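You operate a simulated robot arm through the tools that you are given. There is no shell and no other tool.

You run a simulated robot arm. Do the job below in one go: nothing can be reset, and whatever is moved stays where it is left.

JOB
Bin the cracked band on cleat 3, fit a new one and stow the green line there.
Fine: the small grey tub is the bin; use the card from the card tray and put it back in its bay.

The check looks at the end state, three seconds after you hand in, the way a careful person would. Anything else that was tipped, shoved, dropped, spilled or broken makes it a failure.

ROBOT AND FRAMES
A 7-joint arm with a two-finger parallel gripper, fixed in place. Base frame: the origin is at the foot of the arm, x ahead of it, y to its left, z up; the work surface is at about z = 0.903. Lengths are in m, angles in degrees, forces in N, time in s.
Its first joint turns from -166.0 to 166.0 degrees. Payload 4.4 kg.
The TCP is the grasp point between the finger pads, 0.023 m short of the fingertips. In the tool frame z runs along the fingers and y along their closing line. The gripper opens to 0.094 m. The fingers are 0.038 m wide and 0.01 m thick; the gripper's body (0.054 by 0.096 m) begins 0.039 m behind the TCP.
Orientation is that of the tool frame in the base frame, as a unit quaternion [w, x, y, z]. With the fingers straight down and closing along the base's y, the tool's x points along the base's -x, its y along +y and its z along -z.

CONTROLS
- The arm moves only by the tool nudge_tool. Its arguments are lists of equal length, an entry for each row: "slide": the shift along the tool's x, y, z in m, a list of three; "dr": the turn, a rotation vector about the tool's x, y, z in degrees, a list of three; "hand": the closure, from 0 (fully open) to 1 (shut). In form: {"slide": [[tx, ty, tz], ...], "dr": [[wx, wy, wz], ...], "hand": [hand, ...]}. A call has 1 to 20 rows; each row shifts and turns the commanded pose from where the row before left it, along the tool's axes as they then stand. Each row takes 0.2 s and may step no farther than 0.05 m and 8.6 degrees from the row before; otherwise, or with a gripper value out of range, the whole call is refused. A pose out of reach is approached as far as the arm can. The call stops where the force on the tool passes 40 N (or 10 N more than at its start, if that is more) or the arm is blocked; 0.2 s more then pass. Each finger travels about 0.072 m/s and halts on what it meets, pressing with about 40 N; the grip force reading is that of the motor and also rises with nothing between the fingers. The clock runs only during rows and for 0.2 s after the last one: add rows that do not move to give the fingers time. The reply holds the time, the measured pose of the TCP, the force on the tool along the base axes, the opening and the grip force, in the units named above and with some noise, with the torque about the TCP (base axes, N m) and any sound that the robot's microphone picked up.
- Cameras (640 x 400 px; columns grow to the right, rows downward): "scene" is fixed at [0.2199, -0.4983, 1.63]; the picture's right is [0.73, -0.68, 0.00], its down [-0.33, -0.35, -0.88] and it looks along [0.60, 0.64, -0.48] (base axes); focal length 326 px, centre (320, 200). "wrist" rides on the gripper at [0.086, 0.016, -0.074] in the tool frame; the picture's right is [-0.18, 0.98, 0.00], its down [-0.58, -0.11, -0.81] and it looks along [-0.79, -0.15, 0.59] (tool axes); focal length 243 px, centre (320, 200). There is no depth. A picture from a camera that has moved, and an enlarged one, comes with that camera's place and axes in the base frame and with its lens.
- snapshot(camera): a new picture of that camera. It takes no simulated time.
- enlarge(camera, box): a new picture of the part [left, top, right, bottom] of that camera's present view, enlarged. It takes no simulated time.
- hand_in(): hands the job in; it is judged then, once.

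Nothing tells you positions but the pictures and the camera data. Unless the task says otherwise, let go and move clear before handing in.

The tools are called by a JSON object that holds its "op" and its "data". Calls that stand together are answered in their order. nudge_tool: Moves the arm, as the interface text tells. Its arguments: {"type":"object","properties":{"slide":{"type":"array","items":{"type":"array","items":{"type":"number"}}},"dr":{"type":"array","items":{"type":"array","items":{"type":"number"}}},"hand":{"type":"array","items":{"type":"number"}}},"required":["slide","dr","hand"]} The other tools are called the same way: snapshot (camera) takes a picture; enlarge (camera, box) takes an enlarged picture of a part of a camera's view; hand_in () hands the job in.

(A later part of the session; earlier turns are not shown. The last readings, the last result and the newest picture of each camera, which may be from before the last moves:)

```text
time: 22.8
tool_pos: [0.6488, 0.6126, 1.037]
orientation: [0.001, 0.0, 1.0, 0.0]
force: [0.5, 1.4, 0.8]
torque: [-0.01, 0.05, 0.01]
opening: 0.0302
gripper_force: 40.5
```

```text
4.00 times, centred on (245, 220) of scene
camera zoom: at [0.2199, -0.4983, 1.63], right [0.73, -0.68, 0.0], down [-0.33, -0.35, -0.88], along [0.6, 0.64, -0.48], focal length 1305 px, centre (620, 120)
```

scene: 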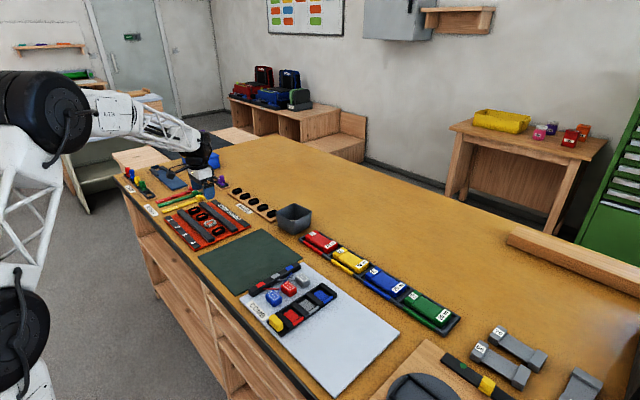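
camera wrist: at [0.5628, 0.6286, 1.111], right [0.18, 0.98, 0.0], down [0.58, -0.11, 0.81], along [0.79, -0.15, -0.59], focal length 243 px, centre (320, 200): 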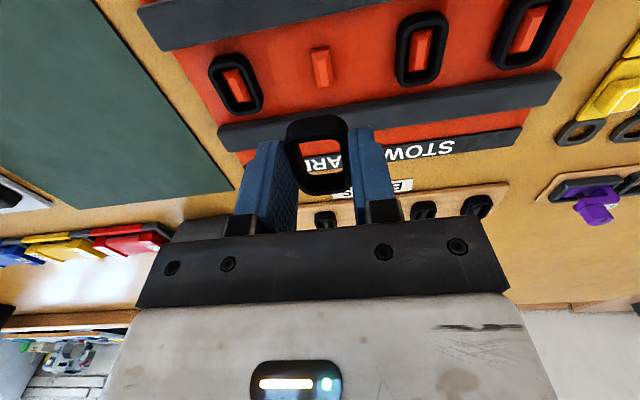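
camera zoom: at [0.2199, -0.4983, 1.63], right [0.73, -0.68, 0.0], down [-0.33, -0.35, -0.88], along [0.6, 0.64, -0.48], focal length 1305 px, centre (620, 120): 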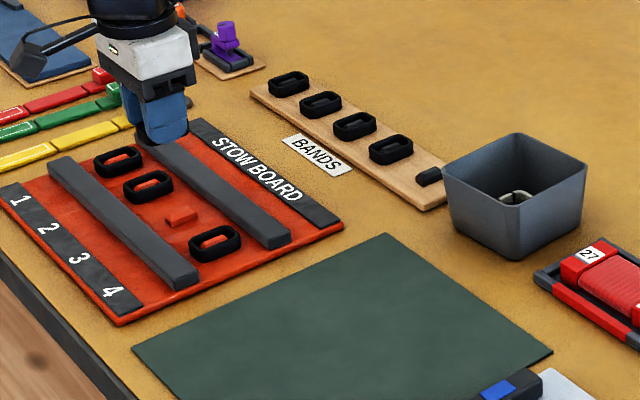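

{"op": "nudge_tool", "data": {"slide": [[0, 0, 0.03], [0, 0, 0.025], [0, 0, 0.02], [0, 0, 0], [0, 0, 0]], "dr": [[0, 0, 0], [0, 0, 0], [0, 0, 0], [0, 0, 0], [0, 0, 0]], "hand": [0.72, 0.72, 0.72, 0.72, 0.72]}}

{"op": "enlarge", "data": {"camera": "wrist", "box": [220, 60, 420, 185]}}

{"op": "enlarge", "data": {"camera": "scene", "box": [165, 190, 265, 252]}}

```text
time: 24.0
tool_pos: [0.651, 0.6129, 0.9621]
orientation: [0.0, 0.0, 1.0, 0.0]
force: [-0.1, 0.6, 0.3]
torque: [0.02, 0.02, 0.01]
opening: 0.0299
gripper_force: 40.3
```

```text
3.20 times, centred on (320, 122) of wrist
camera zoom: at [0.5639, 0.6293, 1.0362], right [0.18, 0.98, 0.0], down [0.58, -0.11, 0.81], along [0.79, -0.15, -0.59], focal length 776 px, centre (320, 448)
```

zoom: 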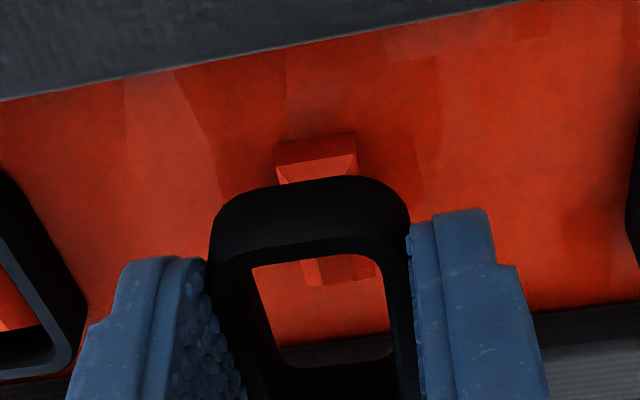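

```text
6.40 times, centred on (215, 221) of scene
camera zoom: at [0.2199, -0.4983, 1.63], right [0.73, -0.68, 0.0], down [-0.33, -0.35, -0.88], along [0.6, 0.64, -0.48], focal length 2088 px, centre (992, 66)
```

zoom: 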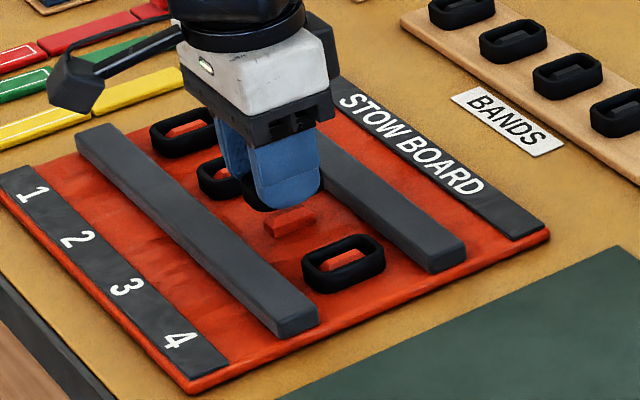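

{"op": "nudge_tool", "data": {"slide": [[0, 0, 0.008], [0, 0, 0.006], [0, 0, 0.005], [0, 0, 0.004], [0, 0, 0.001], [0, 0, 0]], "dr": [[0, 0, 0], [0, 0, 0], [0, 0, 0], [0, 0, 0], [0, 0, 0], [0, 0, 0]], "hand": [0.72, 0.72, 0.72, 0.72, 0.72, 0.72]}}

{"op": "enlarge", "data": {"camera": "wrist", "box": [220, 60, 420, 185]}}

{"op": "enlarge", "data": {"camera": "scene", "box": [165, 190, 265, 252]}}

```text
time: 25.4
tool_pos: [0.6505, 0.6144, 0.9383]
orientation: [0.001, 0.0, 1.0, -0.001]
force: [-0.4, -0.4, 0.2]
torque: [-0.02, 0.0, -0.02]
opening: 0.0301
gripper_force: 39.9
```

```text
3.20 times, centred on (320, 122) of wrist
camera zoom: at [0.5642, 0.6302, 1.0123], right [0.18, 0.98, 0.0], down [0.58, -0.11, 0.81], along [0.79, -0.15, -0.59], focal length 776 px, centre (320, 448)
```

zoom: 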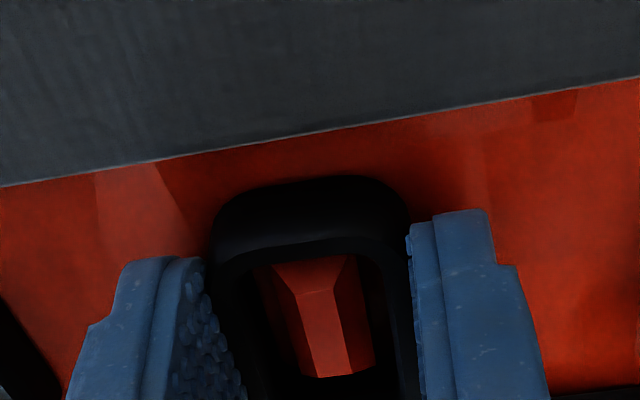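

```text
6.40 times, centred on (215, 221) of scene
camera zoom: at [0.2199, -0.4983, 1.63], right [0.73, -0.68, 0.0], down [-0.33, -0.35, -0.88], along [0.6, 0.64, -0.48], focal length 2088 px, centre (992, 66)
```

zoom: 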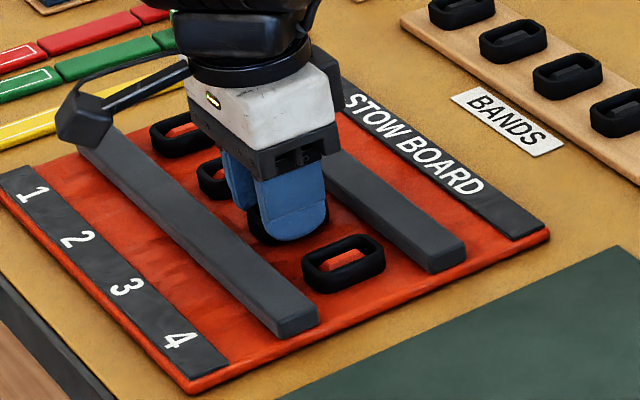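

The new band is around the red cleat with no contact force. I'll release it with a small opening and lift clear.

{"op": "nudge_tool", "data": {"slide": [[0, 0, 0.001], [0, 0, 0], [0, 0, 0], [0, 0, 0], [0, 0, -0.02], [0, 0, -0.04], [0, 0, -0.05], [0, 0, -0.05], [0, 0, 0]], "dr": [[0, 0, 0], [0, 0, 0], [0, 0, 0], [0, 0, 0], [0, 0, 0], [0, 0, 0], [0, 0, 0], [0, 0, 0], [0, 0, 0]], "hand": [0.6, 0.45, 0.38, 0.38, 0.38, 0.38, 0.38, 0.38, 0.38]}}

{"op": "snapshot", "data": {"camera": "wrist"}}

{"op": "enlarge", "data": {"camera": "scene", "box": [165, 190, 265, 252]}}

```text
time: 27.4
tool_pos: [0.6502, 0.6122, 1.0982]
orientation: [0.0, 0.0, 1.0, -0.001]
force: [0.2, -0.5, -0.3]
torque: [0.01, -0.01, 0.0]
opening: 0.0586
gripper_force: 0.0
```

```text
taken
camera wrist: at [0.5643, 0.6289, 1.1725], right [0.18, 0.98, 0.0], down [0.58, -0.11, 0.81], along [0.79, -0.15, -0.59], focal length 243 px, centre (320, 200)
```

wrist: 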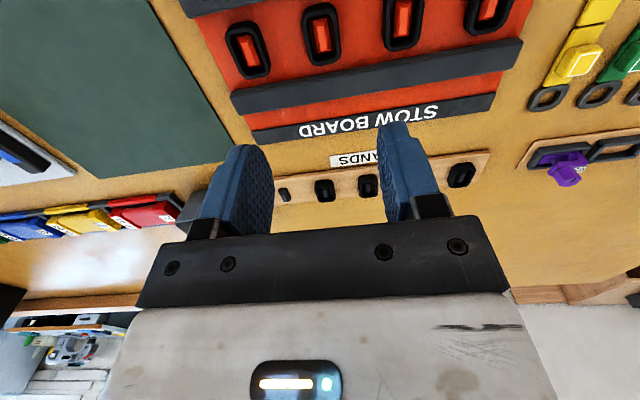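

```text
6.40 times, centred on (215, 221) of scene
camera zoom: at [0.2199, -0.4983, 1.63], right [0.73, -0.68, 0.0], down [-0.33, -0.35, -0.88], along [0.6, 0.64, -0.48], focal length 2088 px, centre (992, 66)
```

zoom: 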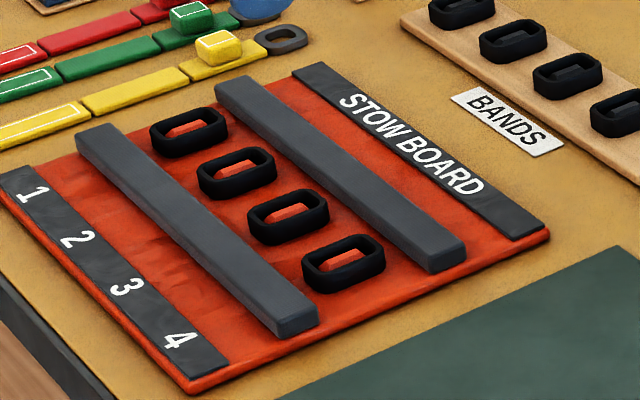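

The new band sits properly on cleat 3. Now I'll fly to the card tray for a close look at the green card in its bay.

{"op": "nudge_tool", "data": {"slide": [[0, 0, -0.04], [-0.0078, -0.0464, 0], [-0.0078, -0.0464, 0], [-0.0078, -0.0464, 0], [-0.0078, -0.0464, 0], [-0.0078, -0.0464, 0], [-0.0078, -0.0464, 0], [-0.0078, -0.0464, 0], [-0.0078, -0.0464, 0], [-0.0078, -0.0464, 0], [-0.0078, -0.0464, 0], [-0.0078, -0.0464, 0], [-0.0078, -0.0464, 0], [-0.0078, -0.0464, 0], [-0.0078, -0.0464, 0], [-0.0078, -0.0464, 0], [-0.0078, -0.0464, 0], [-0.0078, -0.0464, 0], [-0.0078, -0.0464, 0], [0, 0, 0]], "dr": [[0, 0, 0], [0, 0, 0], [0, 0, 0], [0, 0, 0], [0, 0, 0], [0, 0, 0], [0, 0, 0], [0, 0, 0], [0, 0, 0], [0, 0, 0], [0, 0, 0], [0, 0, 0], [0, 0, 0], [0, 0, 0], [0, 0, 0], [0, 0, 0], [0, 0, 0], [0, 0, 0], [0, 0, 0], [0, 0, 0]], "hand": [0, 0, 0, 0, 0, 0, 0, 0, 0, 0, 0, 0, 0, 0, 0, 0, 0, 0, 0, 0]}}

{"op": "snapshot", "data": {"camera": "wrist"}}

{"op": "enlarge", "data": {"camera": "wrist", "box": [240, 20, 480, 170]}}

{"op": "snapshot", "data": {"camera": "scene"}}

```text
time: 31.6
tool_pos: [0.793, -0.2219, 1.1374]
orientation: [0.001, 0.0, 1.0, 0.0]
force: [0.2, 0.6, 0.9]
torque: [-0.01, -0.02, -0.01]
opening: 0.0941
gripper_force: 0.0
```

```text
taken
camera wrist: at [0.7069, -0.2057, 1.2117], right [0.18, 0.98, 0.0], down [0.58, -0.11, 0.81], along [0.79, -0.15, -0.59], focal length 243 px, centre (320, 200)
```

wrist: 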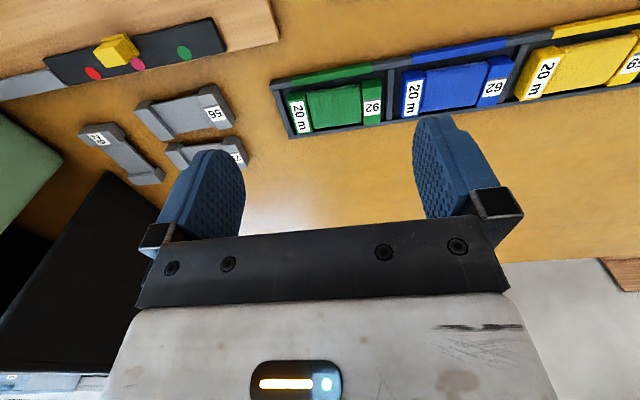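

```text
2.67 times, centred on (360, 95) of wrist
camera zoom: at [0.7069, -0.2057, 1.2117], right [0.18, 0.98, 0.0], down [0.58, -0.11, 0.81], along [0.79, -0.15, -0.59], focal length 647 px, centre (213, 480)
```

zoom: 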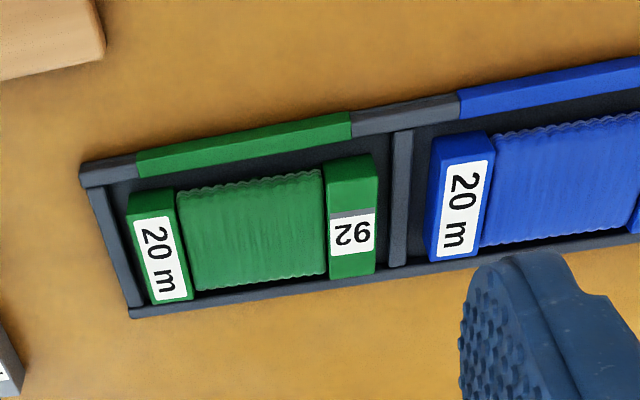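

```text
taken
```

scene: 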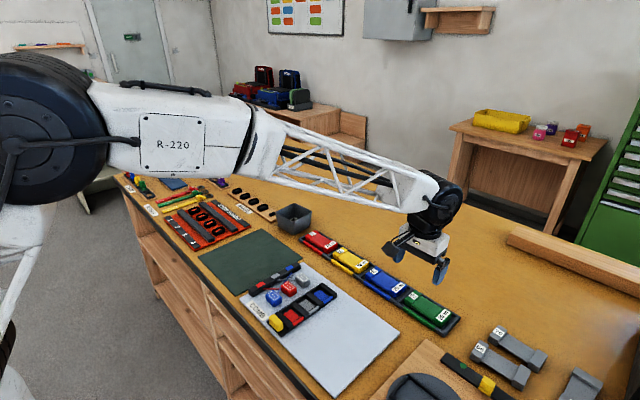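

The green card (92, 20 m) lies along y in its bay, centred near (0.889, −0.220), about 0.059 m wide and 0.116 m long. I'll move over it and turn the tool 90° so the fingers close across its width.

{"op": "nudge_tool", "data": {"slide": [[-0.048, 0.001, 0], [-0.048, 0.001, 0], [0, 0, 0], [0, 0, 0], [0, 0, 0], [0, 0, 0], [0, 0, 0], [0, 0, 0], [0, 0, 0], [0, 0, 0], [0, 0, 0], [0, 0, 0], [0, 0, 0], [0, 0, 0], [0, 0, 0]], "dr": [[0, 0, 0], [0, 0, 0], [0, 0, 8.18], [0, 0, 8.18], [0, 0, 8.18], [0, 0, 8.18], [0, 0, 8.18], [0, 0, 8.18], [0, 0, 8.18], [0, 0, 8.18], [0, 0, 8.18], [0, 0, 8.18], [0, 0, 8.2], [0, 0, 0], [0, 0, 0]], "hand": [0, 0, 0, 0, 0, 0, 0, 0, 0, 0, 0, 0, 0, 0, 0]}}

{"op": "snapshot", "data": {"camera": "wrist"}}

{"op": "enlarge", "data": {"camera": "wrist", "box": [220, 0, 420, 125]}}

{"op": "enlarge", "data": {"camera": "scene", "box": [360, 260, 480, 335]}}

```text
time: 34.8
tool_pos: [0.887, -0.2202, 1.1364]
orientation: [0.0, 0.708, 0.706, 0.0]
force: [0.0, -0.2, -0.2]
torque: [-0.03, -0.02, 0.02]
opening: 0.0939
gripper_force: 0.1
```

```text
taken
camera wrist: at [0.9027, -0.1334, 1.2116], right [0.98, -0.19, 0.0], down [-0.11, -0.58, 0.81], along [-0.15, -0.79, -0.59], focal length 243 px, centre (320, 200)
```

wrist: 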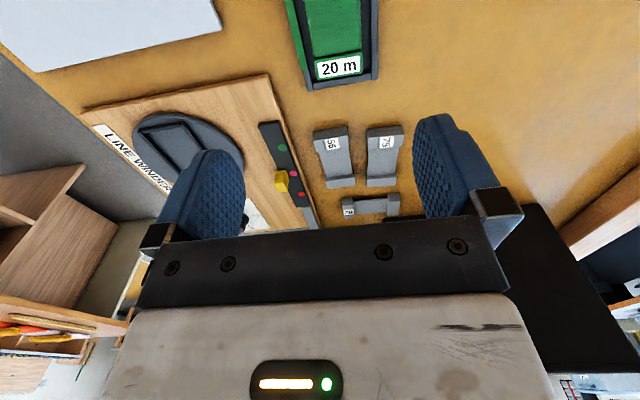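

```text
3.20 times, centred on (320, 62) of wrist
camera zoom: at [0.9027, -0.1334, 1.2116], right [0.98, -0.19, 0.0], down [-0.11, -0.58, 0.81], along [-0.15, -0.79, -0.59], focal length 776 px, centre (320, 640)
```

zoom: 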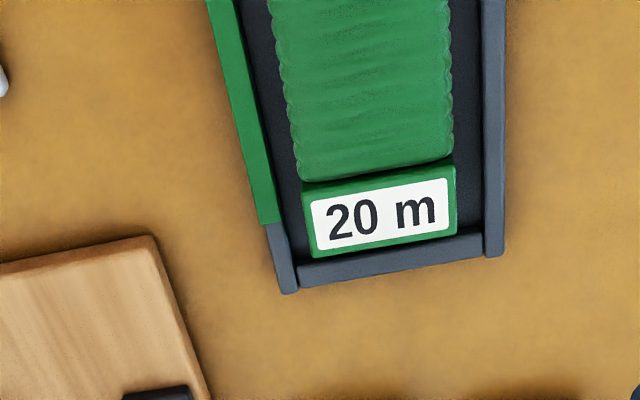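

```text
5.33 times, centred on (420, 298) of scene
camera zoom: at [0.2199, -0.4983, 1.63], right [0.73, -0.68, 0.0], down [-0.33, -0.35, -0.88], along [0.6, 0.64, -0.48], focal length 1740 px, centre (-213, -320)
```

zoom: 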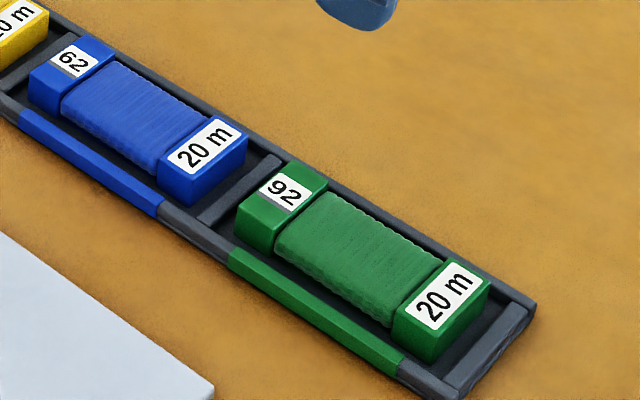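

The tray sign and card are clear, and triangulating puts the card centre at about (0.898, −0.220) with its top near z 0.924. I'll correct by 11 mm in x and descend part way.

{"op": "nudge_tool", "data": {"slide": [[0, 0.011, 0.02], [0, 0, 0.04], [0, 0, 0.04], [0, 0, 0.04], [0, 0, 0.025], [0, 0, 0.015], [0, 0, 0], [0, 0, 0]], "dr": [[0, 0, 0], [0, 0, 0], [0, 0, 0], [0, 0, 0], [0, 0, 0], [0, 0, 0], [0, 0, 0], [0, 0, 0]], "hand": [0, 0, 0, 0, 0, 0, 0, 0]}}

{"op": "snapshot", "data": {"camera": "wrist"}}

{"op": "enlarge", "data": {"camera": "scene", "box": [360, 250, 480, 325]}}

```text
time: 36.6
tool_pos: [0.8984, -0.2198, 0.9566]
orientation: [0.001, 0.707, 0.708, 0.001]
force: [0.1, -0.1, 1.1]
torque: [0.0, 0.01, 0.0]
opening: 0.094
gripper_force: 0.0
```

```text
taken
camera wrist: at [0.9148, -0.1336, 1.0308], right [0.98, -0.18, 0.0], down [-0.11, -0.58, 0.81], along [-0.15, -0.79, -0.59], focal length 243 px, centre (320, 200)
```

wrist: 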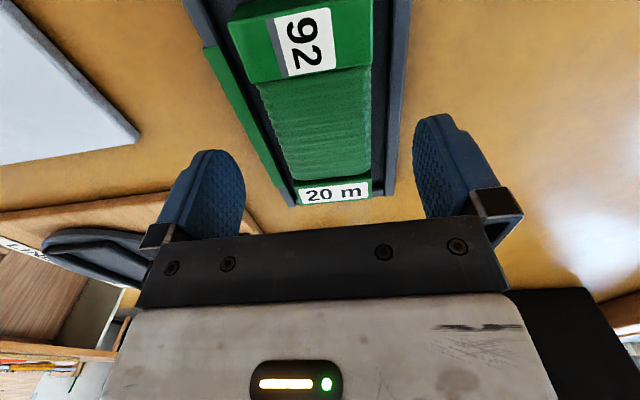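

```text
5.33 times, centred on (420, 288) of scene
camera zoom: at [0.2199, -0.4983, 1.63], right [0.73, -0.68, 0.0], down [-0.33, -0.35, -0.88], along [0.6, 0.64, -0.48], focal length 1740 px, centre (-213, -267)
```

zoom: 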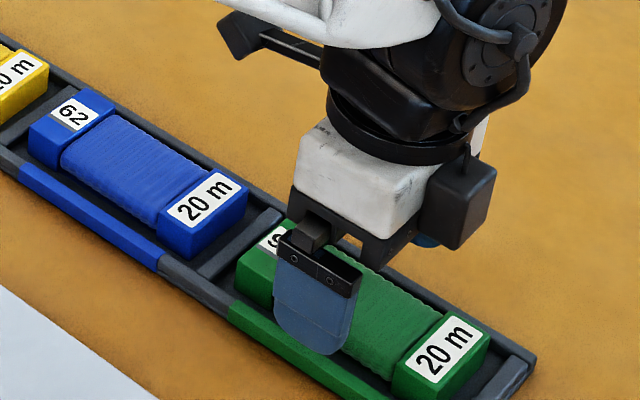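

{"op": "enlarge", "data": {"camera": "wrist", "box": [180, 0, 460, 220]}}

```text
1.82 times, centred on (320, 110) of wrist
camera zoom: at [0.9148, -0.1336, 1.0308], right [0.98, -0.18, 0.0], down [-0.11, -0.58, 0.81], along [-0.15, -0.79, -0.59], focal length 441 px, centre (320, 364)
```

zoom: 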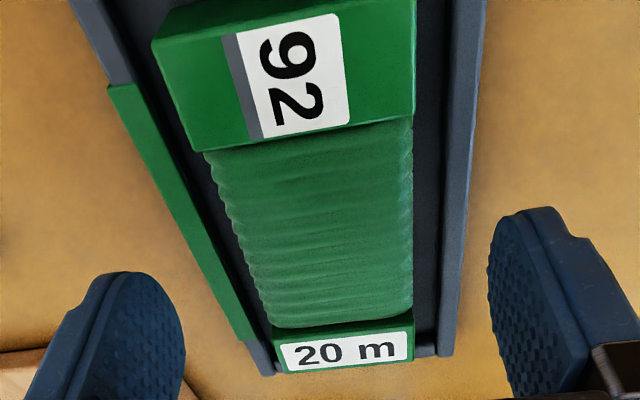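

{"op": "nudge_tool", "data": {"slide": [[0, 0.002, 0.006], [0, 0, 0.006], [0, 0, 0.003], [0, 0, 0], [0, 0, 0]], "dr": [[0, 0, 0], [0, 0, 0], [0, 0, 0], [0, 0, 0], [0, 0, 0]], "hand": [0, 0, 0, 0, 0]}}

{"op": "enlarge", "data": {"camera": "wrist", "box": [180, 0, 460, 220]}}

{"op": "enlarge", "data": {"camera": "scene", "box": [380, 260, 460, 310]}}

```text
time: 37.8
tool_pos: [0.9003, -0.2203, 0.9428]
orientation: [0.0, 0.707, 0.707, 0.0]
force: [0.4, 0.1, 0.1]
torque: [0.01, 0.02, 0.03]
opening: 0.0941
gripper_force: 0.1
```

```text
1.82 times, centred on (320, 110) of wrist
camera zoom: at [0.9163, -0.1333, 1.0167], right [0.98, -0.18, 0.0], down [-0.11, -0.58, 0.81], along [-0.15, -0.79, -0.59], focal length 441 px, centre (320, 364)
```

zoom: 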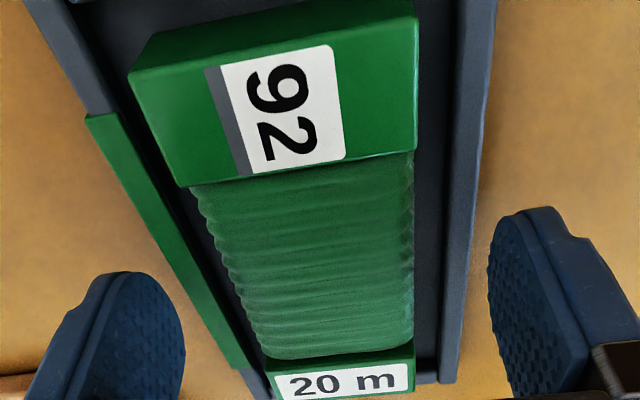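

```text
8.00 times, centred on (420, 285) of scene
camera zoom: at [0.2199, -0.4983, 1.63], right [0.73, -0.68, 0.0], down [-0.33, -0.35, -0.88], along [0.6, 0.64, -0.48], focal length 2610 px, centre (-480, -480)
```

zoom: 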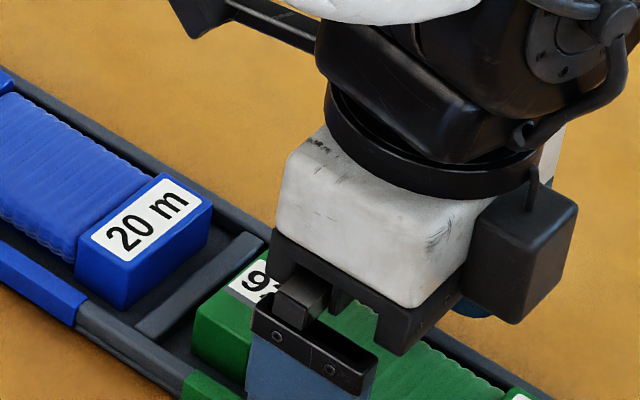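

Tray walls look to be about z 0.911 and the card top about 0.924. I'll lower the fingertips to about 0.9135, just above the walls, then close on the winding.

{"op": "nudge_tool", "data": {"slide": [[0, 0, 0.003], [0, 0, 0.003], [0, 0, 0], [0, 0, 0], [0, 0, 0], [0, 0, 0], [0, 0, 0]], "dr": [[0, 0, 0], [0, 0, 0], [0, 0, 0], [0, 0, 0], [0, 0, 0], [0, 0, 0], [0, 0, 0]], "hand": [0, 0, 0.2, 0.35, 0.45, 0.5, 0.5]}}

{"op": "snapshot", "data": {"camera": "wrist"}}

{"op": "enlarge", "data": {"camera": "scene", "box": [360, 250, 480, 325]}}

```text
time: 39.4
tool_pos: [0.8994, -0.2203, 0.9353]
orientation: [-0.001, 0.707, 0.707, 0.0]
force: [-0.1, 0.4, 0.3]
torque: [0.03, 0.0, 0.02]
opening: 0.0533
gripper_force: 39.7
```

```text
taken
camera wrist: at [0.9164, -0.1333, 1.0104], right [0.98, -0.18, 0.0], down [-0.11, -0.58, 0.81], along [-0.15, -0.79, -0.59], focal length 243 px, centre (320, 200)
```

wrist: 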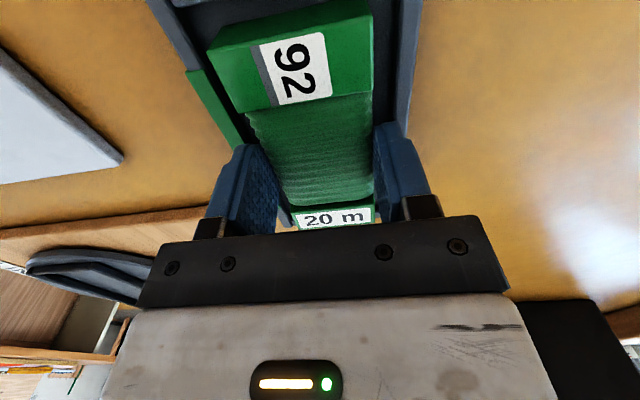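

```text
5.33 times, centred on (420, 288) of scene
camera zoom: at [0.2199, -0.4983, 1.63], right [0.73, -0.68, 0.0], down [-0.33, -0.35, -0.88], along [0.6, 0.64, -0.48], focal length 1740 px, centre (-213, -267)
```

zoom: 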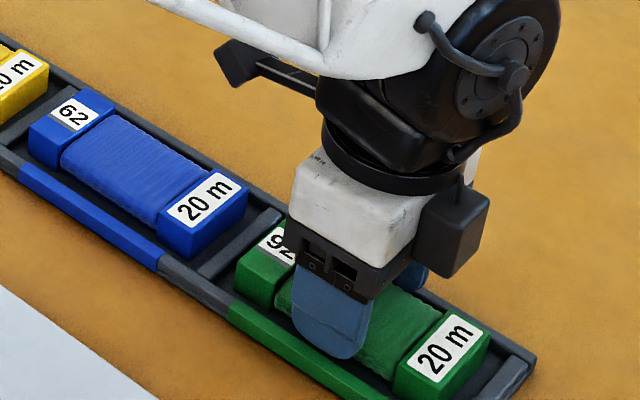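

The card is gripped at 0.053 m. I'll lift it and look for any trailing line.

{"op": "nudge_tool", "data": {"slide": [[0, 0, -0.01], [0, 0, -0.02], [0, 0, -0.03], [0, 0, -0.04], [0, 0, -0.04], [0, 0, 0], [0, 0, 0]], "dr": [[0, 0, 0], [0, 0, 0], [0, 0, 0], [0, 0, 0], [0, 0, 0], [0, 0, 0], [0, 0, 0]], "hand": [0.5, 0.5, 0.5, 0.5, 0.5, 0.5, 0.5]}}

{"op": "snapshot", "data": {"camera": "wrist"}}

{"op": "enlarge", "data": {"camera": "scene", "box": [340, 210, 500, 310]}}

```text
time: 41.0
tool_pos: [0.8999, -0.2191, 1.0774]
orientation: [0.0, 0.707, 0.707, 0.0]
force: [0.2, 0.0, -0.6]
torque: [0.0, 0.01, 0.02]
opening: 0.0532
gripper_force: 40.3
```

```text
taken
camera wrist: at [0.9163, -0.1328, 1.1516], right [0.98, -0.18, 0.0], down [-0.11, -0.58, 0.81], along [-0.15, -0.79, -0.59], focal length 243 px, centre (320, 200)
```

wrist: 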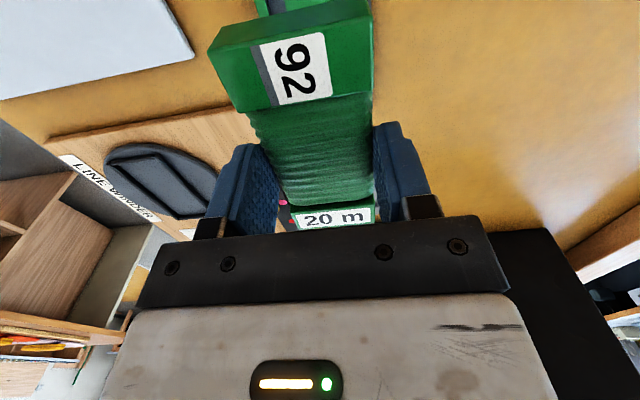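

```text
4.00 times, centred on (420, 260) of scene
camera zoom: at [0.2199, -0.4983, 1.63], right [0.73, -0.68, 0.0], down [-0.33, -0.35, -0.88], along [0.6, 0.64, -0.48], focal length 1305 px, centre (-80, -40)
```

zoom: 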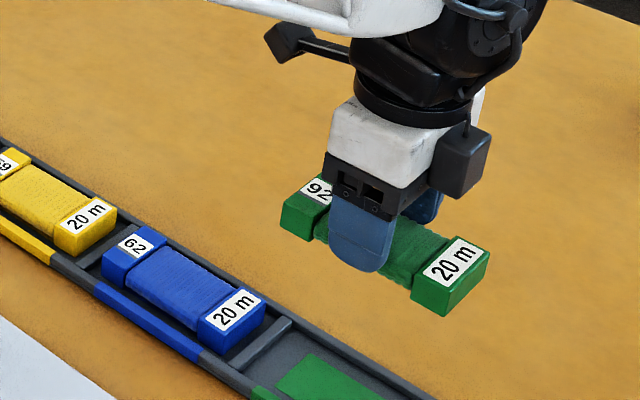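

The card is up with a green bay floor below it, and no line trails. I'll turn the tool back so the card lies along x, spanning the two bars, and carry it to above cleat 3.

{"op": "nudge_tool", "data": {"slide": [[0, 0, -0.02], [0, 0, -0.02], [0, 0, 0], [0, 0, 0], [0, 0, 0], [0, 0, 0], [0, 0, 0], [0, 0, 0], [0, 0, 0], [0, 0, 0], [0, 0, 0], [0, 0, 0]], "dr": [[0, 0, -8.18], [0, 0, -8.18], [0, 0, -8.18], [0, 0, -8.18], [0, 0, -8.18], [0, 0, -8.18], [0, 0, -8.18], [0, 0, -8.18], [0, 0, -8.18], [0, 0, -8.18], [0, 0, -8.2], [0, 0, 0]], "hand": [0.5, 0.5, 0.5, 0.5, 0.5, 0.5, 0.5, 0.5, 0.5, 0.5, 0.5, 0.5]}}

{"op": "nudge_tool", "data": {"slide": [[0.01386, 0.0463, 0], [0.01386, 0.0463, 0], [0.01386, 0.0463, 0], [0.01386, 0.0463, 0], [0.01386, 0.0463, 0], [0.01386, 0.0463, 0], [0.01386, 0.0463, 0], [0.01386, 0.0463, 0], [0.01386, 0.0463, 0], [0.01386, 0.0463, 0], [0.01386, 0.0463, 0], [0.01386, 0.0463, 0], [0.01386, 0.0463, 0], [0.01386, 0.0463, 0], [0.01386, 0.0463, 0], [0.01386, 0.0463, 0], [0.01386, 0.0463, 0], [0.01386, 0.0463, 0], [0, 0, 0], [0, 0, 0]], "dr": [[0, 0, 0], [0, 0, 0], [0, 0, 0], [0, 0, 0], [0, 0, 0], [0, 0, 0], [0, 0, 0], [0, 0, 0], [0, 0, 0], [0, 0, 0], [0, 0, 0], [0, 0, 0], [0, 0, 0], [0, 0, 0], [0, 0, 0], [0, 0, 0], [0, 0, 0], [0, 0, 0], [0, 0, 0], [0, 0, 0]], "hand": [0.5, 0.5, 0.5, 0.5, 0.5, 0.5, 0.5, 0.5, 0.5, 0.5, 0.5, 0.5, 0.5, 0.5, 0.5, 0.5, 0.5, 0.5, 0.5, 0.5]}}

{"op": "snapshot", "data": {"camera": "wrist"}}

{"op": "snapshot", "data": {"camera": "scene"}}

{"op": "enlarge", "data": {"camera": "scene", "box": [165, 170, 325, 270]}}

```text
time: 43.6
tool_pos: [0.8987, -0.2196, 1.1155]
orientation: [0.0, -0.001, 1.0, 0.0]
force: [-0.1, -0.4, -0.1]
torque: [-0.01, 0.03, -0.02]
opening: 0.053
gripper_force: 40.0
```

```text
time: 47.8
tool_pos: [0.6488, 0.6107, 1.1161]
orientation: [0.0, 0.0, 1.0, 0.0]
force: [-0.2, 0.1, -0.6]
torque: [-0.02, -0.02, 0.02]
opening: 0.0529
gripper_force: 39.7
```

```text
taken
camera wrist: at [0.5626, 0.627, 1.1914], right [0.18, 0.98, 0.0], down [0.58, -0.11, 0.81], along [0.79, -0.15, -0.59], focal length 243 px, centre (320, 200)
```

wrist: 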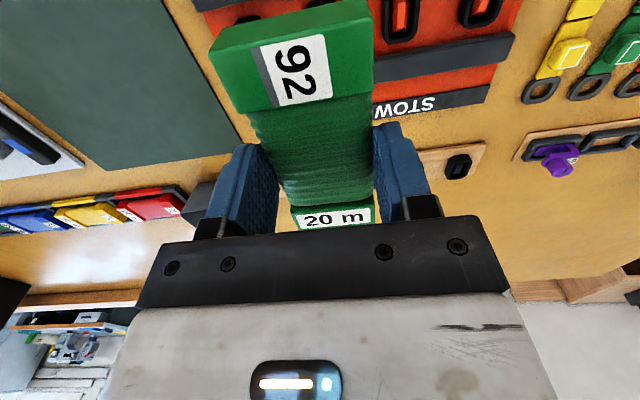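

```text
taken
```

scene: 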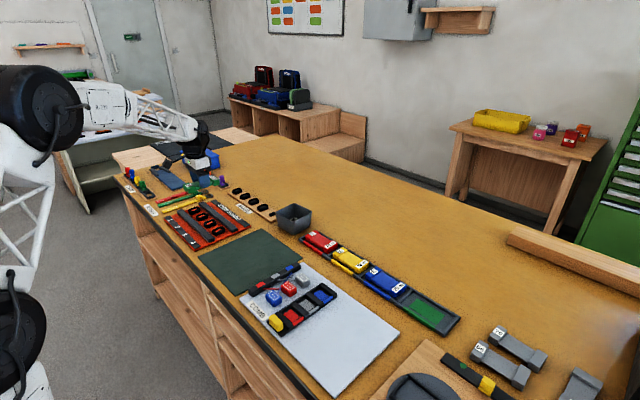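

```text
4.00 times, centred on (245, 220) of scene
camera zoom: at [0.2199, -0.4983, 1.63], right [0.73, -0.68, 0.0], down [-0.33, -0.35, -0.88], along [0.6, 0.64, -0.48], focal length 1305 px, centre (620, 120)
```

zoom: 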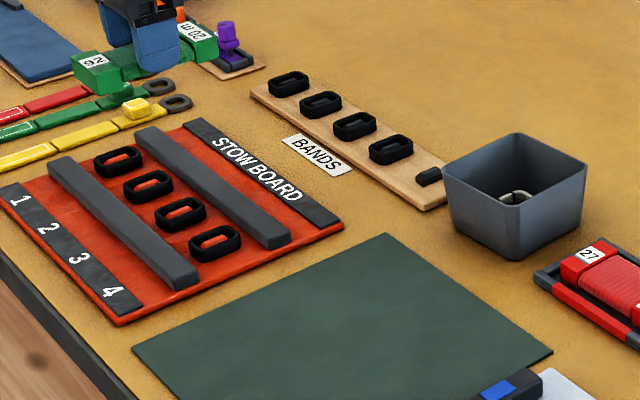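

{"op": "nudge_tool", "data": {"slide": [[0, 0.001, 0.04], [0, 0.001, 0.04], [0, 0, 0.04], [0, 0, 0.02], [0, 0, 0], [0, 0, 0]], "dr": [[0, 0, 0], [0, 0, 0], [0, 0, 0], [0, 0, 0], [0, 0, 0], [0, 0, 0]], "hand": [0.5, 0.5, 0.5, 0.5, 0.5, 0.5]}}

{"op": "snapshot", "data": {"camera": "wrist"}}

{"op": "enlarge", "data": {"camera": "scene", "box": [165, 190, 265, 252]}}

```text
time: 49.2
tool_pos: [0.6493, 0.6161, 0.9753]
orientation: [0.001, 0.0, 1.0, 0.0]
force: [0.3, 0.2, -1.2]
torque: [0.04, -0.02, 0.01]
opening: 0.0527
gripper_force: 40.0
```

```text
taken
camera wrist: at [0.5626, 0.6325, 1.0514], right [0.18, 0.98, 0.0], down [0.58, -0.11, 0.81], along [0.79, -0.15, -0.59], focal length 243 px, centre (320, 200)
```

wrist: 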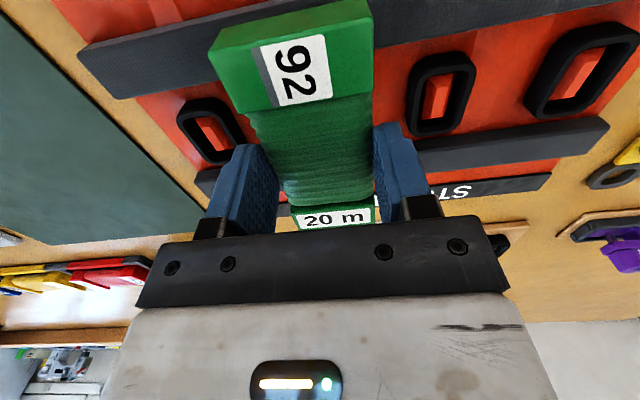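

```text
6.40 times, centred on (215, 221) of scene
camera zoom: at [0.2199, -0.4983, 1.63], right [0.73, -0.68, 0.0], down [-0.33, -0.35, -0.88], along [0.6, 0.64, -0.48], focal length 2088 px, centre (992, 66)
```

zoom: 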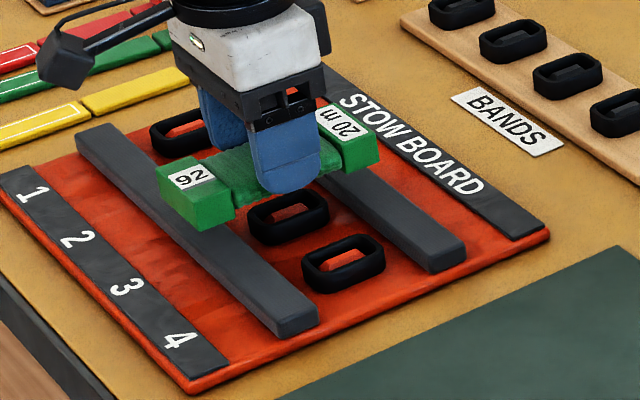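

The card spans both bars over cleat 3. I'll lower it gently in small steps until it rests on them, watching force and sound.

{"op": "nudge_tool", "data": {"slide": [[0, -0.001, 0.005], [0, 0, 0.004], [0, 0, 0.003], [0, 0, 0]], "dr": [[0, 0, 0], [0, 0, 0], [0, 0, 0], [0, 0, 0]], "hand": [0.5, 0.5, 0.5, 0.5]}}

{"op": "enlarge", "data": {"camera": "scene", "box": [165, 190, 265, 252]}}

```text
time: 50.2
tool_pos: [0.65, 0.615, 0.9645]
orientation: [0.0, 0.0, 1.0, 0.0]
force: [0.8, -0.7, -1.0]
torque: [0.0, -0.01, -0.04]
opening: 0.0529
gripper_force: 39.6
```

```text
6.40 times, centred on (215, 221) of scene
camera zoom: at [0.2199, -0.4983, 1.63], right [0.73, -0.68, 0.0], down [-0.33, -0.35, -0.88], along [0.6, 0.64, -0.48], focal length 2088 px, centre (992, 66)
```

zoom: 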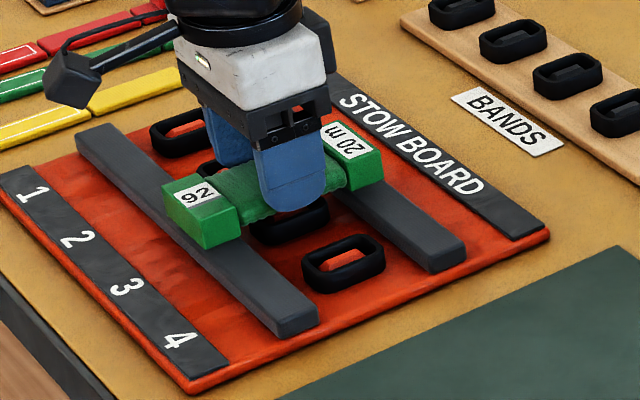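

{"op": "nudge_tool", "data": {"slide": [[0, 0, 0.003], [0, 0, 0.002], [0, 0, 0.002], [0, 0, 0]], "dr": [[0, 0, 0], [0, 0, 0], [0, 0, 0], [0, 0, 0]], "hand": [0.5, 0.5, 0.5, 0.5]}}

{"op": "enlarge", "data": {"camera": "scene", "box": [165, 190, 265, 252]}}

```text
time: 51.2
tool_pos: [0.6488, 0.6155, 0.9572]
orientation: [0.0, 0.0, 1.0, 0.0]
force: [-0.6, -0.3, -0.3]
torque: [0.02, -0.01, 0.02]
opening: 0.0527
gripper_force: 39.8
```

```text
6.40 times, centred on (215, 221) of scene
camera zoom: at [0.2199, -0.4983, 1.63], right [0.73, -0.68, 0.0], down [-0.33, -0.35, -0.88], along [0.6, 0.64, -0.48], focal length 2088 px, centre (992, 66)
```

zoom: 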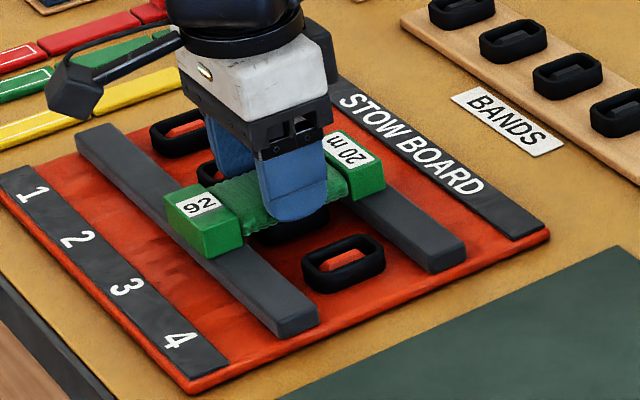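

{"op": "nudge_tool", "data": {"slide": [[0, 0, 0.002], [0, 0, 0.002], [0, 0, 0], [0, 0, 0]], "dr": [[0, 0, 0], [0, 0, 0], [0, 0, 0], [0, 0, 0]], "hand": [0.5, 0.5, 0.5, 0.5]}}

{"op": "enlarge", "data": {"camera": "scene", "box": [165, 190, 265, 252]}}

```text
time: 52.2
tool_pos: [0.6499, 0.6164, 0.9546]
orientation: [0.001, 0.001, 1.0, 0.001]
force: [-0.7, -2.4, 31.3]
torque: [-0.05, -0.06, 0.06]
opening: 0.0531
gripper_force: 40.4
```

```text
6.40 times, centred on (215, 221) of scene
camera zoom: at [0.2199, -0.4983, 1.63], right [0.73, -0.68, 0.0], down [-0.33, -0.35, -0.88], along [0.6, 0.64, -0.48], focal length 2088 px, centre (992, 66)
```

zoom: 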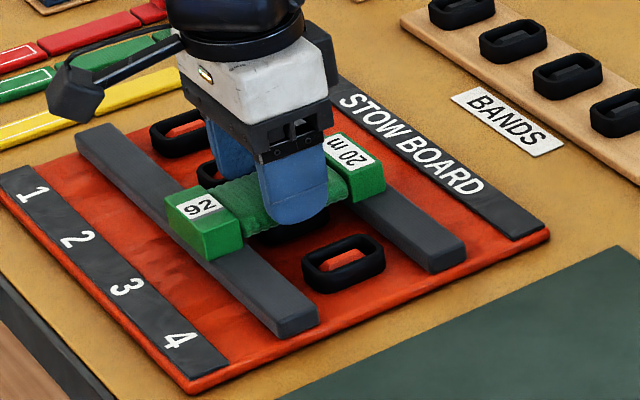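

The card is in contact with the bars (31 N). I'll ease off, dwell a moment, then lift it a little to see whether the line stays on the cleat.

{"op": "nudge_tool", "data": {"slide": [[0, 0, -0.001], [0, 0, 0], [0, 0, 0], [0, 0, 0], [0, 0, 0], [0, 0, 0], [0, 0, 0]], "dr": [[0, 0, 0], [0, 0, 0], [0, 0, 0], [0, 0, 0], [0, 0, 0], [0, 0, 0], [0, 0, 0]], "hand": [0.5, 0.5, 0.5, 0.5, 0.5, 0.5, 0.5]}}

{"op": "nudge_tool", "data": {"slide": [[0, 0, -0.01], [0, 0, -0.02], [0, 0, -0.03], [0, 0, -0.04], [0, 0, 0]], "dr": [[0, 0, 0], [0, 0, 0], [0, 0, 0], [0, 0, 0], [0, 0, 0]], "hand": [0.5, 0.5, 0.5, 0.5, 0.5]}}

{"op": "snapshot", "data": {"camera": "wrist"}}

{"op": "enlarge", "data": {"camera": "scene", "box": [165, 190, 265, 252]}}

```text
time: 53.8
tool_pos: [0.6496, 0.6147, 0.9544]
orientation: [0.001, -0.001, 1.0, 0.0]
force: [5.4, 7.6, 30.9]
torque: [0.18, -0.16, 0.02]
opening: 0.053
gripper_force: 40.4
```

```text
time: 55.0
tool_pos: [0.6493, 0.6161, 1.0556]
orientation: [0.0, 0.0, 1.0, 0.0]
force: [-0.3, -0.7, -0.2]
torque: [-0.01, 0.02, -0.03]
opening: 0.0529
gripper_force: 39.9
```

```text
taken
camera wrist: at [0.5635, 0.6324, 1.1291], right [0.18, 0.98, 0.0], down [0.58, -0.11, 0.81], along [0.79, -0.15, -0.59], focal length 243 px, centre (320, 200)
```

wrist: 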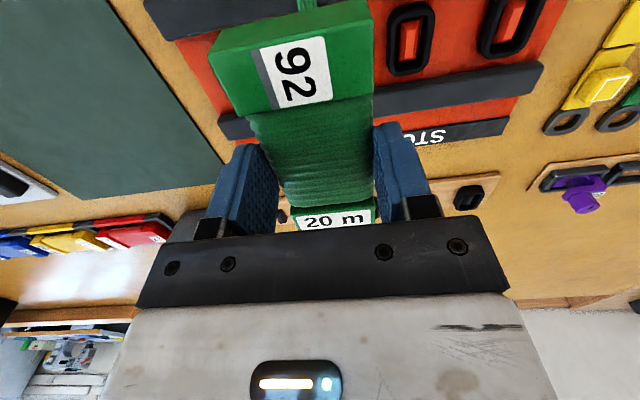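

```text
6.40 times, centred on (215, 221) of scene
camera zoom: at [0.2199, -0.4983, 1.63], right [0.73, -0.68, 0.0], down [-0.33, -0.35, -0.88], along [0.6, 0.64, -0.48], focal length 2088 px, centre (992, 66)
```

zoom: 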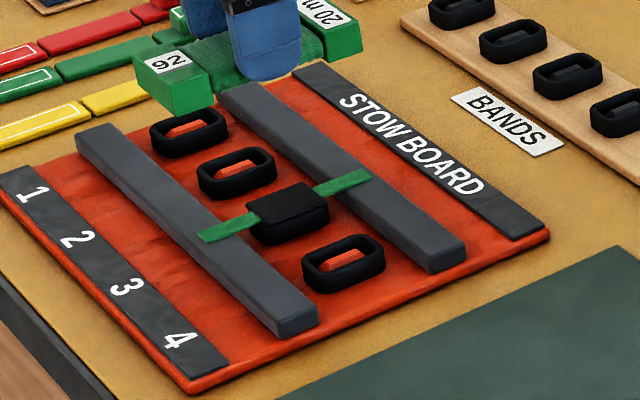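

The green line is now stowed under the band at cleat 3 across both bars. I'll carry the card back to above its bay, reversing my moves.

{"op": "nudge_tool", "data": {"slide": [[0, -0.001, -0.04], [-0.01386, -0.0463, 0], [-0.01386, -0.0463, 0], [-0.01386, -0.0463, 0], [-0.01386, -0.0463, 0], [-0.01386, -0.0463, 0], [-0.01386, -0.0463, 0], [-0.01386, -0.0463, 0], [-0.01386, -0.0463, 0], [-0.01386, -0.0463, 0], [-0.01386, -0.0463, 0], [-0.01386, -0.0463, 0], [-0.01386, -0.0463, 0], [-0.01386, -0.0463, 0], [-0.01386, -0.0463, 0], [-0.01386, -0.0463, 0], [-0.01386, -0.0463, 0], [-0.01386, -0.0463, 0], [-0.01386, -0.0463, 0], [0, 0, 0]], "dr": [[0, 0, 0], [0, 0, 0], [0, 0, 0], [0, 0, 0], [0, 0, 0], [0, 0, 0], [0, 0, 0], [0, 0, 0], [0, 0, 0], [0, 0, 0], [0, 0, 0], [0, 0, 0], [0, 0, 0], [0, 0, 0], [0, 0, 0], [0, 0, 0], [0, 0, 0], [0, 0, 0], [0, 0, 0], [0, 0, 0]], "hand": [0.5, 0.5, 0.5, 0.5, 0.5, 0.5, 0.5, 0.5, 0.5, 0.5, 0.5, 0.5, 0.5, 0.5, 0.5, 0.5, 0.5, 0.5, 0.5, 0.5]}}

{"op": "nudge_tool", "data": {"slide": [[0, 0, 0], [0, 0, 0], [0, 0, 0], [0, 0, 0], [0, 0, 0], [0, 0, 0], [0, 0, 0], [0, 0, 0], [0, 0, 0], [0, 0, 0], [0, 0, 0], [0, 0, 0.03], [0, 0, 0.03], [0, 0, 0], [0, 0, 0]], "dr": [[0, 0, 8.18], [0, 0, 8.18], [0, 0, 8.18], [0, 0, 8.18], [0, 0, 8.18], [0, 0, 8.18], [0, 0, 8.18], [0, 0, 8.18], [0, 0, 8.18], [0, 0, 8.18], [0, 0, 8.2], [0, 0, 0], [0, 0, 0], [0, 0, 0], [0, 0, 0]], "hand": [0.5, 0.5, 0.5, 0.5, 0.5, 0.5, 0.5, 0.5, 0.5, 0.5, 0.5, 0.5, 0.5, 0.5, 0.5]}}

{"op": "snapshot", "data": {"camera": "wrist"}}

{"op": "enlarge", "data": {"camera": "scene", "box": [340, 220, 500, 320]}}

{"op": "enlarge", "data": {"camera": "scene", "box": [165, 170, 325, 270]}}

```text
time: 59.2
tool_pos: [0.9006, -0.2201, 1.095]
orientation: [0.0, 0.0, 1.0, 0.0]
force: [0.3, 0.4, -0.5]
torque: [0.0, -0.03, 0.01]
opening: 0.0532
gripper_force: 40.5
```

```text
time: 62.4
tool_pos: [0.8999, -0.2208, 1.0319]
orientation: [0.001, 0.707, 0.707, -0.001]
force: [-0.9, 0.4, -0.5]
torque: [0.02, -0.01, -0.02]
opening: 0.0531
gripper_force: 39.5
```

```text
taken
camera wrist: at [0.9171, -0.1334, 1.1071], right [0.98, -0.18, 0.0], down [-0.11, -0.58, 0.81], along [-0.15, -0.79, -0.59], focal length 243 px, centre (320, 200)
```

wrist: 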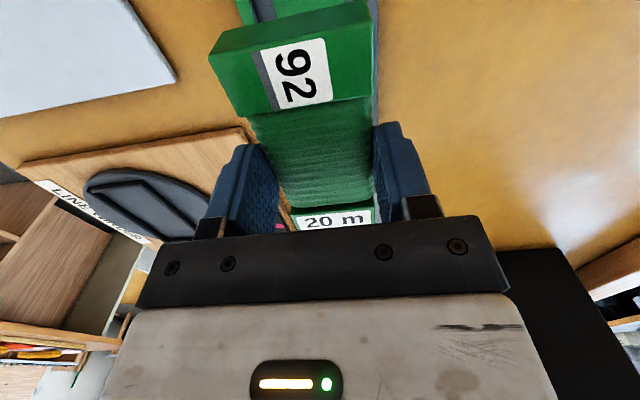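

```text
4.00 times, centred on (420, 270) of scene
camera zoom: at [0.2199, -0.4983, 1.63], right [0.73, -0.68, 0.0], down [-0.33, -0.35, -0.88], along [0.6, 0.64, -0.48], focal length 1305 px, centre (-80, -80)
```

zoom: 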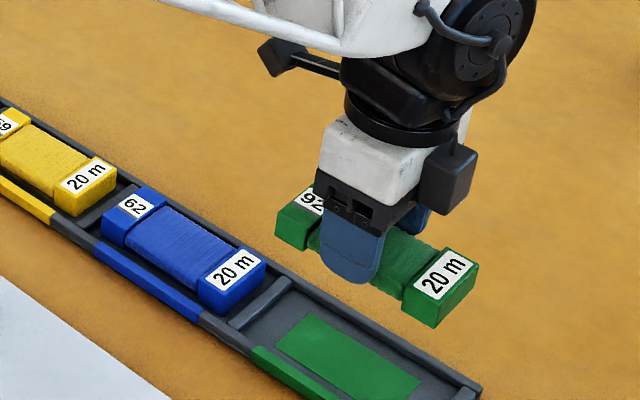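

```text
4.00 times, centred on (245, 220) of scene
camera zoom: at [0.2199, -0.4983, 1.63], right [0.73, -0.68, 0.0], down [-0.33, -0.35, -0.88], along [0.6, 0.64, -0.48], focal length 1305 px, centre (620, 120)
```

zoom: 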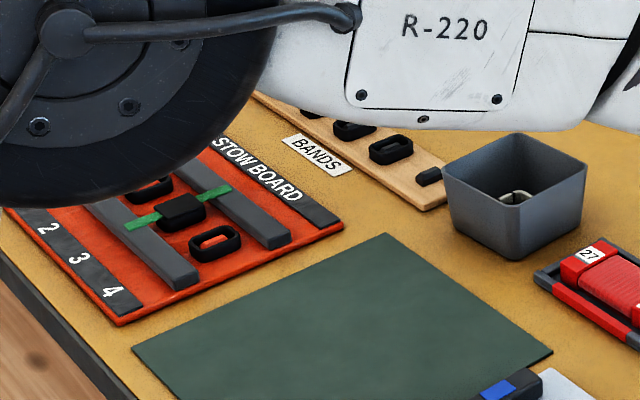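

{"op": "nudge_tool", "data": {"slide": [[0, 0, 0.03], [0, 0, 0.03], [0, 0, 0.018], [0, 0, 0], [0, 0, 0]], "dr": [[0, 0, 0], [0, 0, 0], [0, 0, 0], [0, 0, 0], [0, 0, 0]], "hand": [0.5, 0.5, 0.5, 0.5, 0.5]}}

{"op": "snapshot", "data": {"camera": "wrist"}}

{"op": "enlarge", "data": {"camera": "scene", "box": [360, 250, 480, 325]}}

```text
time: 63.6
tool_pos: [0.8994, -0.2173, 0.9544]
orientation: [0.0, 0.707, 0.707, 0.0]
force: [0.1, -0.1, -0.7]
torque: [-0.01, 0.02, 0.03]
opening: 0.0529
gripper_force: 39.9
```

```text
taken
camera wrist: at [0.9164, -0.1309, 1.0292], right [0.98, -0.18, 0.0], down [-0.11, -0.58, 0.81], along [-0.15, -0.79, -0.59], focal length 243 px, centre (320, 200)
```

wrist: 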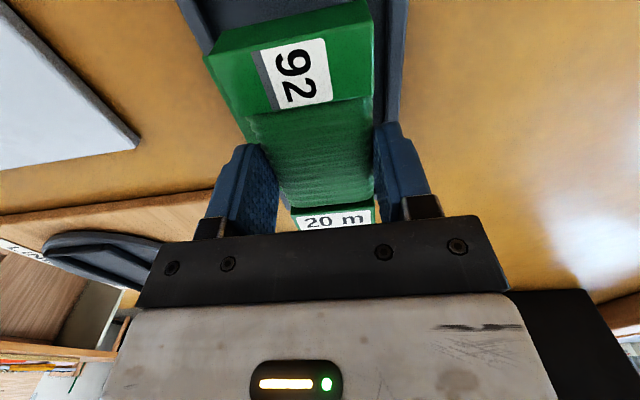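

```text
5.33 times, centred on (420, 288) of scene
camera zoom: at [0.2199, -0.4983, 1.63], right [0.73, -0.68, 0.0], down [-0.33, -0.35, -0.88], along [0.6, 0.64, -0.48], focal length 1740 px, centre (-213, -267)
```

zoom: 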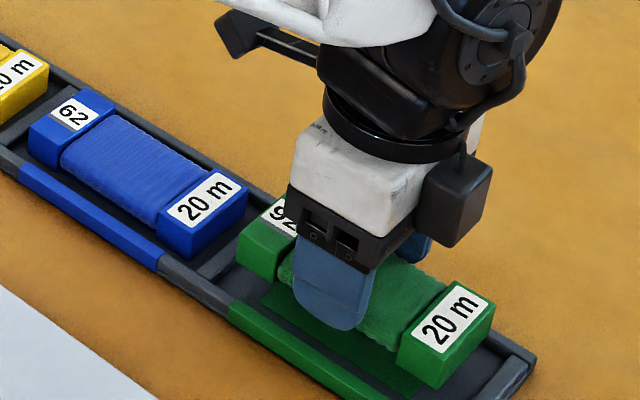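

{"op": "nudge_tool", "data": {"slide": [[0, 0, 0.008], [0, 0, 0.006], [0, 0, 0.003], [0, 0, 0.002], [0, 0, 0]], "dr": [[0, 0, 0], [0, 0, 0], [0, 0, 0], [0, 0, 0], [0, 0, 0]], "hand": [0.5, 0.5, 0.5, 0.5, 0.5]}}

{"op": "enlarge", "data": {"camera": "wrist", "box": [180, 0, 460, 220]}}

{"op": "enlarge", "data": {"camera": "scene", "box": [360, 250, 480, 325]}}

```text
time: 64.8
tool_pos: [0.8997, -0.2189, 0.9372]
orientation: [0.0, 0.707, 0.707, 0.0]
force: [0.4, 0.3, -1.0]
torque: [-0.02, -0.01, 0.01]
opening: 0.0529
gripper_force: 39.9
```

```text
1.82 times, centred on (320, 110) of wrist
camera zoom: at [0.9163, -0.1332, 1.0116], right [0.98, -0.18, 0.0], down [-0.11, -0.58, 0.81], along [-0.15, -0.79, -0.59], focal length 441 px, centre (320, 364)
```

zoom: 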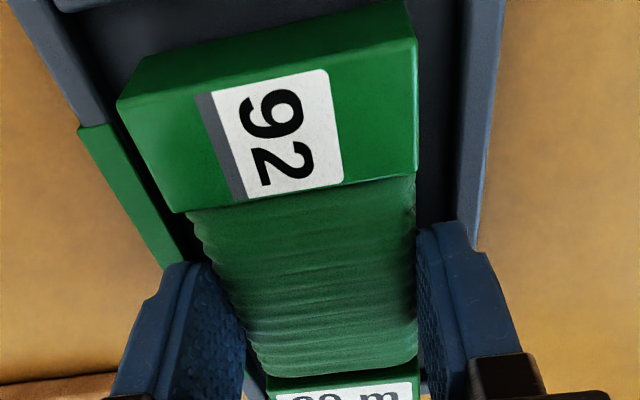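

```text
5.33 times, centred on (420, 288) of scene
camera zoom: at [0.2199, -0.4983, 1.63], right [0.73, -0.68, 0.0], down [-0.33, -0.35, -0.88], along [0.6, 0.64, -0.48], focal length 1740 px, centre (-213, -267)
```

zoom: 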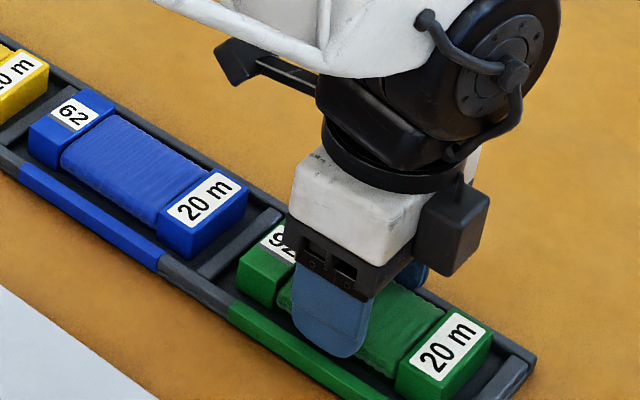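

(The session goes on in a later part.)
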